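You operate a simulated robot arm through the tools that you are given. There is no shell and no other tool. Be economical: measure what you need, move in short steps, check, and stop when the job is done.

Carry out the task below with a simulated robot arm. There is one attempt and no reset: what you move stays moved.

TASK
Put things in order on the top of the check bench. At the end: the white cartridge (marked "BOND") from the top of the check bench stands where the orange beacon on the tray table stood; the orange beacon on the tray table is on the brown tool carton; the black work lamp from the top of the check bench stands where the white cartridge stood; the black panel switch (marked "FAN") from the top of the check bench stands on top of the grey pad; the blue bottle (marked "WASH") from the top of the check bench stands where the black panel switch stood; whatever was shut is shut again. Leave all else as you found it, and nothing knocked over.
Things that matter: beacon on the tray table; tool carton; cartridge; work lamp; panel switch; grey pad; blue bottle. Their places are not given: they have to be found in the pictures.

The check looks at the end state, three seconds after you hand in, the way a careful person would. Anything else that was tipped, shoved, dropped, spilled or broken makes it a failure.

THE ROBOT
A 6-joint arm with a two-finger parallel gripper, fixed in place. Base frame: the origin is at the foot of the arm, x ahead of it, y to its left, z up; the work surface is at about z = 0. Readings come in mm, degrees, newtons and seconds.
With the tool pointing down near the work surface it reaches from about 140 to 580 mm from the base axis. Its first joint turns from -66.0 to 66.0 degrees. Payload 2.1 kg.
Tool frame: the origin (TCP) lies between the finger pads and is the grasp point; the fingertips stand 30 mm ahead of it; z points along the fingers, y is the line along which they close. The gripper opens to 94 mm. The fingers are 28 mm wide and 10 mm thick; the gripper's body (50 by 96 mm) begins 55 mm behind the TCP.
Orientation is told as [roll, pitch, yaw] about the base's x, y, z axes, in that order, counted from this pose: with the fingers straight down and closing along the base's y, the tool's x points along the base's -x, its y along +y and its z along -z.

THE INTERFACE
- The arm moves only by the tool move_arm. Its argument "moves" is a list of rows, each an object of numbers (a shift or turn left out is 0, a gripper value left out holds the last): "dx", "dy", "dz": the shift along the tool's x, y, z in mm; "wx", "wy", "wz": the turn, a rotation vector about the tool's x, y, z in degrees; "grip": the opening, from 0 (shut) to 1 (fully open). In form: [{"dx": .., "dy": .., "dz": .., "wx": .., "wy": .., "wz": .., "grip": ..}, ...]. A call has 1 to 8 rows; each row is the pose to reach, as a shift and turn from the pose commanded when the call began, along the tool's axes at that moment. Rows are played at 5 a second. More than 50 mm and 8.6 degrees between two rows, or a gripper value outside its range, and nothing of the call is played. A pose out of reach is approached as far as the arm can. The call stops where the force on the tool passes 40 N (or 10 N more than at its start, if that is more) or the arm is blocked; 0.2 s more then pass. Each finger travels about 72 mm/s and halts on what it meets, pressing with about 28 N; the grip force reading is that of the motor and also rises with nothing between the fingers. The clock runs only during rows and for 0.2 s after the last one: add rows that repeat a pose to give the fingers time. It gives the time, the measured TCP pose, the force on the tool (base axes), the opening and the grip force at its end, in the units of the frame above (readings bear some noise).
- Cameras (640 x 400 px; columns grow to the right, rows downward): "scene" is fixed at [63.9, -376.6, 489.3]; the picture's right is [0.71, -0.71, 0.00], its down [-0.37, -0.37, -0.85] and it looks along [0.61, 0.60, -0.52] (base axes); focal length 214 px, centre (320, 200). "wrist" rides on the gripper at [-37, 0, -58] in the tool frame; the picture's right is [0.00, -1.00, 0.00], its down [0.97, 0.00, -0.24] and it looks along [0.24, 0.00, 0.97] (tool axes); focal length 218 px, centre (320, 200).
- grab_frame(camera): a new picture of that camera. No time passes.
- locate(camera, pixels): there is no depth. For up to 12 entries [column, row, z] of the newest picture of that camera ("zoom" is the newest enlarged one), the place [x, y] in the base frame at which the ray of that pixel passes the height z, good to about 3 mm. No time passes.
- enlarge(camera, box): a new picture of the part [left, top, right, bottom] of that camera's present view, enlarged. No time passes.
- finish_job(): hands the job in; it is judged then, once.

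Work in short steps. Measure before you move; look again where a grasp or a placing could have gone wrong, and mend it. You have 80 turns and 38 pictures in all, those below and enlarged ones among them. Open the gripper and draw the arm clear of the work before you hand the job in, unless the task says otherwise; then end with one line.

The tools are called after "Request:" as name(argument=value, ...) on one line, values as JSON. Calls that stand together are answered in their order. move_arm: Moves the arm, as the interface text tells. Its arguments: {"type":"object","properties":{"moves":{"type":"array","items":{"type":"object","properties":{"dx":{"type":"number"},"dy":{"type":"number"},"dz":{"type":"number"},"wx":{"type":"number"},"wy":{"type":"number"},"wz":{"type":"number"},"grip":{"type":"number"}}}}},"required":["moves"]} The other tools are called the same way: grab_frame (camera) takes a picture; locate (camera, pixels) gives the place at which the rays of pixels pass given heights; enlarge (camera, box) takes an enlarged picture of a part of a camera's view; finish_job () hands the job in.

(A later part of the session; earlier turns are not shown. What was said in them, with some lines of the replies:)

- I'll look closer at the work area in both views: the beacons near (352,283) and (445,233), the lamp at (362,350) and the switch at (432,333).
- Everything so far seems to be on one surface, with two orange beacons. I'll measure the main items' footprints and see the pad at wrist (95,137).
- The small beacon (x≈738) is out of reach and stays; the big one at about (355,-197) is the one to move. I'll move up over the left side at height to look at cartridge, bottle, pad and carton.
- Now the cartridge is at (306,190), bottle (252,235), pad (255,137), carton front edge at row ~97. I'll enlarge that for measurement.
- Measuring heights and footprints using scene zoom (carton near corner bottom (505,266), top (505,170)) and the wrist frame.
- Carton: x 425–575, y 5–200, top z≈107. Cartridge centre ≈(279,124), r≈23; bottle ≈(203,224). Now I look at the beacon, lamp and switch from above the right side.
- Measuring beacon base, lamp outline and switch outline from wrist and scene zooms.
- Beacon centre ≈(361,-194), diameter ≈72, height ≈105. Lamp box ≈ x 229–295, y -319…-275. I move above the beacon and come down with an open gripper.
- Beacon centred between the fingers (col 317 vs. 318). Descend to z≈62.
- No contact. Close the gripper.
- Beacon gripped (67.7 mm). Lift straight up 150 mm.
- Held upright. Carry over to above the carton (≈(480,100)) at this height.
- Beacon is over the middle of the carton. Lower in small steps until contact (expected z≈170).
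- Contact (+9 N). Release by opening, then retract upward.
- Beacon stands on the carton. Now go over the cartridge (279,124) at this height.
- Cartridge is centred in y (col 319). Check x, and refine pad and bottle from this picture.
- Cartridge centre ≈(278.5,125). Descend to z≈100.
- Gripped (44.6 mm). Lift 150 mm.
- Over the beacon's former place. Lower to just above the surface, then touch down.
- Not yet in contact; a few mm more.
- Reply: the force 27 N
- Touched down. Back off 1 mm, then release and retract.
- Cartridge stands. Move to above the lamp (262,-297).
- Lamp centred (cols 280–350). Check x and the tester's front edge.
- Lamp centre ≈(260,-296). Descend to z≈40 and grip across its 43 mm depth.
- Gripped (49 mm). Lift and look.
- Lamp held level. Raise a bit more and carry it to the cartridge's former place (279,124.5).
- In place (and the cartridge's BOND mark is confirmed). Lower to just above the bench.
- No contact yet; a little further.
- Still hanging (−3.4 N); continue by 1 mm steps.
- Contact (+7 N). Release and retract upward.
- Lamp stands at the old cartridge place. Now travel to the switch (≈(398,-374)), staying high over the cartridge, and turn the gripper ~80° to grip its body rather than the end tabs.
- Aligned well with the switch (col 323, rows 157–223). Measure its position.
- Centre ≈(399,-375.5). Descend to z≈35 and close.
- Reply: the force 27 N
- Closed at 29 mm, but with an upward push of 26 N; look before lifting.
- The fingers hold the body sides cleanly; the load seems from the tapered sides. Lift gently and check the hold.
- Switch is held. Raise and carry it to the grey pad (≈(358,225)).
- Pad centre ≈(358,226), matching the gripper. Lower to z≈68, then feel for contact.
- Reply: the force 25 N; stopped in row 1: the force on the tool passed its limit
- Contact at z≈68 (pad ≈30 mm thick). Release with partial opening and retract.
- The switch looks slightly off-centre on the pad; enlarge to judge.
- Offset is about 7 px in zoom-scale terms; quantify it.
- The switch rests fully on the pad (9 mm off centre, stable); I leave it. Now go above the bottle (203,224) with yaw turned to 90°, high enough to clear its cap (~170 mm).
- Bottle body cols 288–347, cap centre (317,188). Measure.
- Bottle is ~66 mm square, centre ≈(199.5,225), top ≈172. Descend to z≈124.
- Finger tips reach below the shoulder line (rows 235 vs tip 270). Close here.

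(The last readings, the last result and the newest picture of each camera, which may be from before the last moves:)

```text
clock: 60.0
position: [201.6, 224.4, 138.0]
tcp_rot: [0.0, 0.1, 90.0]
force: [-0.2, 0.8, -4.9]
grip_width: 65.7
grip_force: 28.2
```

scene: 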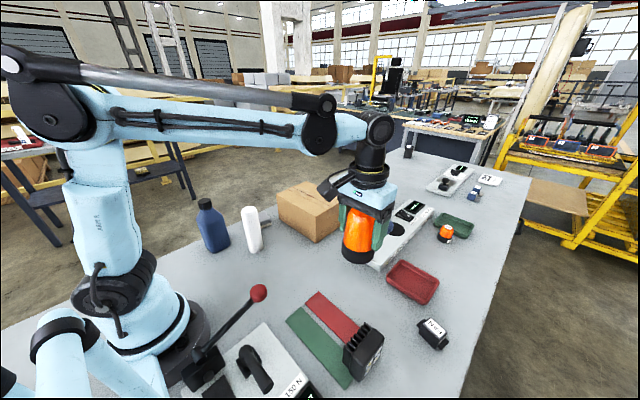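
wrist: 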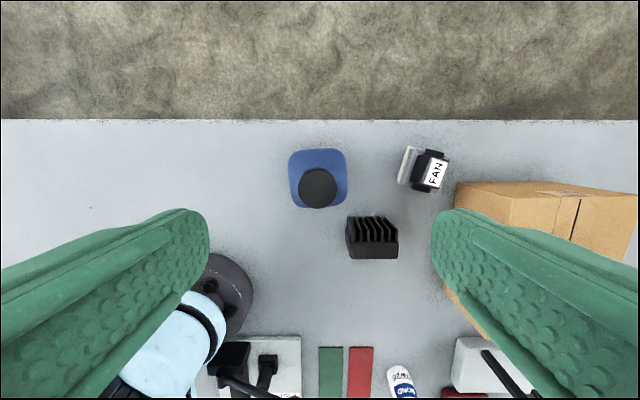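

Bottle is held (~5 N). Lift high and carry toward the old switch place.

Request:
move_arm(moves=[{"dz": -45}, {"dz": -90}, {"dz": -130}, {"dz": -152}, {"dz": -152, "dx": 44, "dy": -14.6}, {"dz": -152, "dx": 88, "dy": -29.1}, {"dz": -152, "dx": 132, "dy": -43.7}, {"dz": -152, "dx": 176, "dy": -58.3}])

Request:
move_arm(moves=[{"dx": 44, "dy": -14.6}, {"dx": 88, "dy": -29.1}, {"dx": 132, "dy": -43.7}, {"dx": 176, "dy": -58.3}, {"dx": 220, "dy": -72.8}, {"dx": 264, "dy": -87.4}, {"dx": 308, "dy": -102}, {"dx": 352, "dy": -116.5}])

Request:
move_arm(moves=[{"dx": 36, "dy": -12, "wz": 3}, {"dx": 71.5, "dy": -23.7, "wz": 6}, {"dx": 71.5, "dy": -23.7, "wz": 10, "dz": 40}, {"dx": 71.5, "dy": -23.7, "wz": 10, "dz": 80}, {"dx": 71.5, "dy": -23.7, "wz": 10, "dz": 100}, {"dx": 71.5, "dy": -23.7, "wz": 10, "dz": 100}])

Request:
grab_frame(camera="scene")

```text
clock: 61.8
position: [258.9, 47.5, 292.9]
tcp_rot: [0.1, 0.1, 90.1]
force: [-0.3, 0.1, -5.1]
grip_width: 65.6
grip_force: 28.2
```

```text
clock: 63.5
position: [373.6, -302.2, 291.3]
tcp_rot: [0.0, 0.1, 90.2]
force: [-0.6, -0.1, -5.2]
grip_width: 65.6
grip_force: 27.9
```

```text
clock: 65.0
position: [401.6, -375.3, 192.6]
tcp_rot: [0.1, 0.1, 80.0]
force: [-0.4, 0.2, -5.7]
grip_width: 65.2
grip_force: 28.2
out of reach, approached as far as the arm can: row 2, 3
```

```text
4 pictures are left
```

scene: 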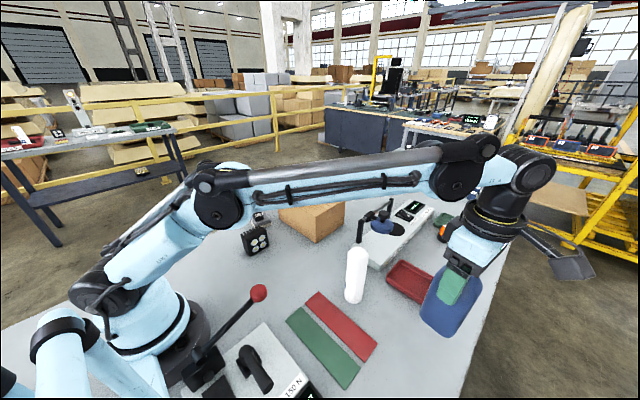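

Bottle over its target at (400,-375). Lower to ~5 mm above bench, then touch down.

Request:
move_arm(moves=[{"dz": 30}, {"dz": 55}, {"dz": 63}, {"dz": 63}])

Request:
move_arm(moves=[{"dz": 1.5}, {"dz": 3}, {"dz": 3}])

```text
clock: 66.0
position: [400.2, -375.5, 127.9]
tcp_rot: [0.0, 0.1, 80.0]
force: [-0.6, -0.9, -5.2]
grip_width: 65.4
grip_force: 28.4
```

```text
clock: 66.8
position: [400.9, -376.0, 125.6]
tcp_rot: [0.0, 0.0, 80.1]
force: [-0.1, 1.1, -4.4]
grip_width: 65.8
grip_force: 28.0
```

Request:
move_arm(moves=[{"dz": 1}, {"dz": 2}, {"dz": 2}])

```text
clock: 67.5
position: [399.9, -374.8, 124.5]
tcp_rot: [0.0, 0.1, 80.1]
force: [1.4, 0.4, 0.6]
grip_width: 65.7
grip_force: 28.3
```

Load has gone from −5 to +0.6 N: it's on the bench. One tiny step more, then release and rise straight up.

Request:
move_arm(moves=[{"dz": 0.5}, {"dz": 0.5, "grip": 0.8}, {"dz": 0.5, "grip": 1.0}, {"dz": 0.5, "grip": 1.0}, {"dz": -20, "grip": 1.0}, {"dz": -55, "grip": 1.0}, {"dz": -90, "grip": 1.0}, {"dz": -100, "grip": 1.0}])

Request:
move_arm(moves=[{"dx": -45, "dy": 10}, {"dx": -70, "dy": 50}, {"dx": -95, "dy": 90, "dz": -20}, {"dx": -120, "dy": 125, "dz": -40}, {"dx": -160, "dy": 145, "dz": -60}, {"dx": -200, "dy": 160, "dz": -80}, {"dx": -200, "dy": 160, "dz": -80}])

Request:
grab_frame(camera="scene")

```text
clock: 69.3
position: [401.1, -375.2, 225.5]
tcp_rot: [0.0, 0.1, 80.0]
force: [0.0, 0.7, 0.5]
grip_width: 93.9
grip_force: 0.0
```

```text
refused: row 3 steps farther than a row can; nothing moved
```

```text
3 pictures are left
```

scene: 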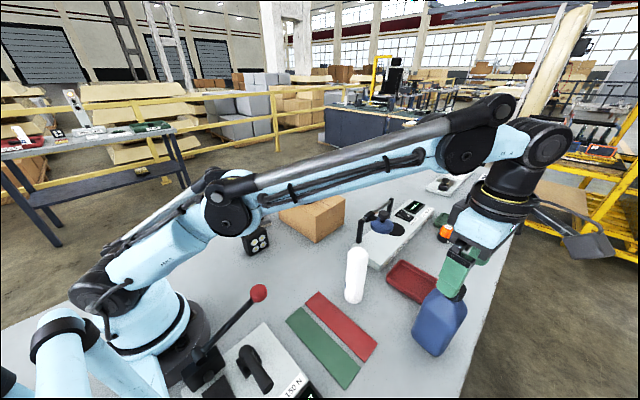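

The bottle stands. Raise a bit and draw the arm back to about (300,-175), then check.

Request:
move_arm(moves=[{"dz": -20}, {"dx": -30, "dy": 22, "dz": -30}, {"dx": -60, "dy": 44, "dz": -50}, {"dx": -90, "dy": 66, "dz": -70}, {"dx": -120, "dy": 88, "dz": -90}, {"dx": -150, "dy": 110, "dz": -110}, {"dx": -180, "dy": 133, "dz": -130}, {"dx": -180, "dy": 133, "dz": -130}])

Request:
grab_frame(camera="scene")

```text
clock: 71.2
position: [299.3, -170.9, 355.4]
tcp_rot: [0.0, 0.2, 80.0]
force: [0.3, 0.3, 0.2]
grip_width: 94.0
grip_force: 0.2
out of reach, approached as far as the arm can: row 1
```

```text
2 pictures are left
```

scene: 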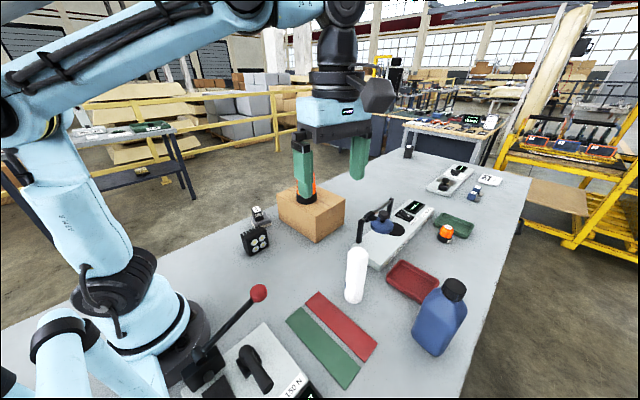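

All items stand in their places: cartridge (355,275), bottle (440,317), lamp (255,240), switch on pad (260,215), beacon on carton. The gripper is open and clear, so I hand in.

Request:
finish_job()

```text
The job is handed in.
```

I handed in the job with all five items moved to their new places and nothing knocked over in the last picture; the one imperfection is that the FAN switch sits about 9 mm off the centre of the grey pad, though it rests fully on it.
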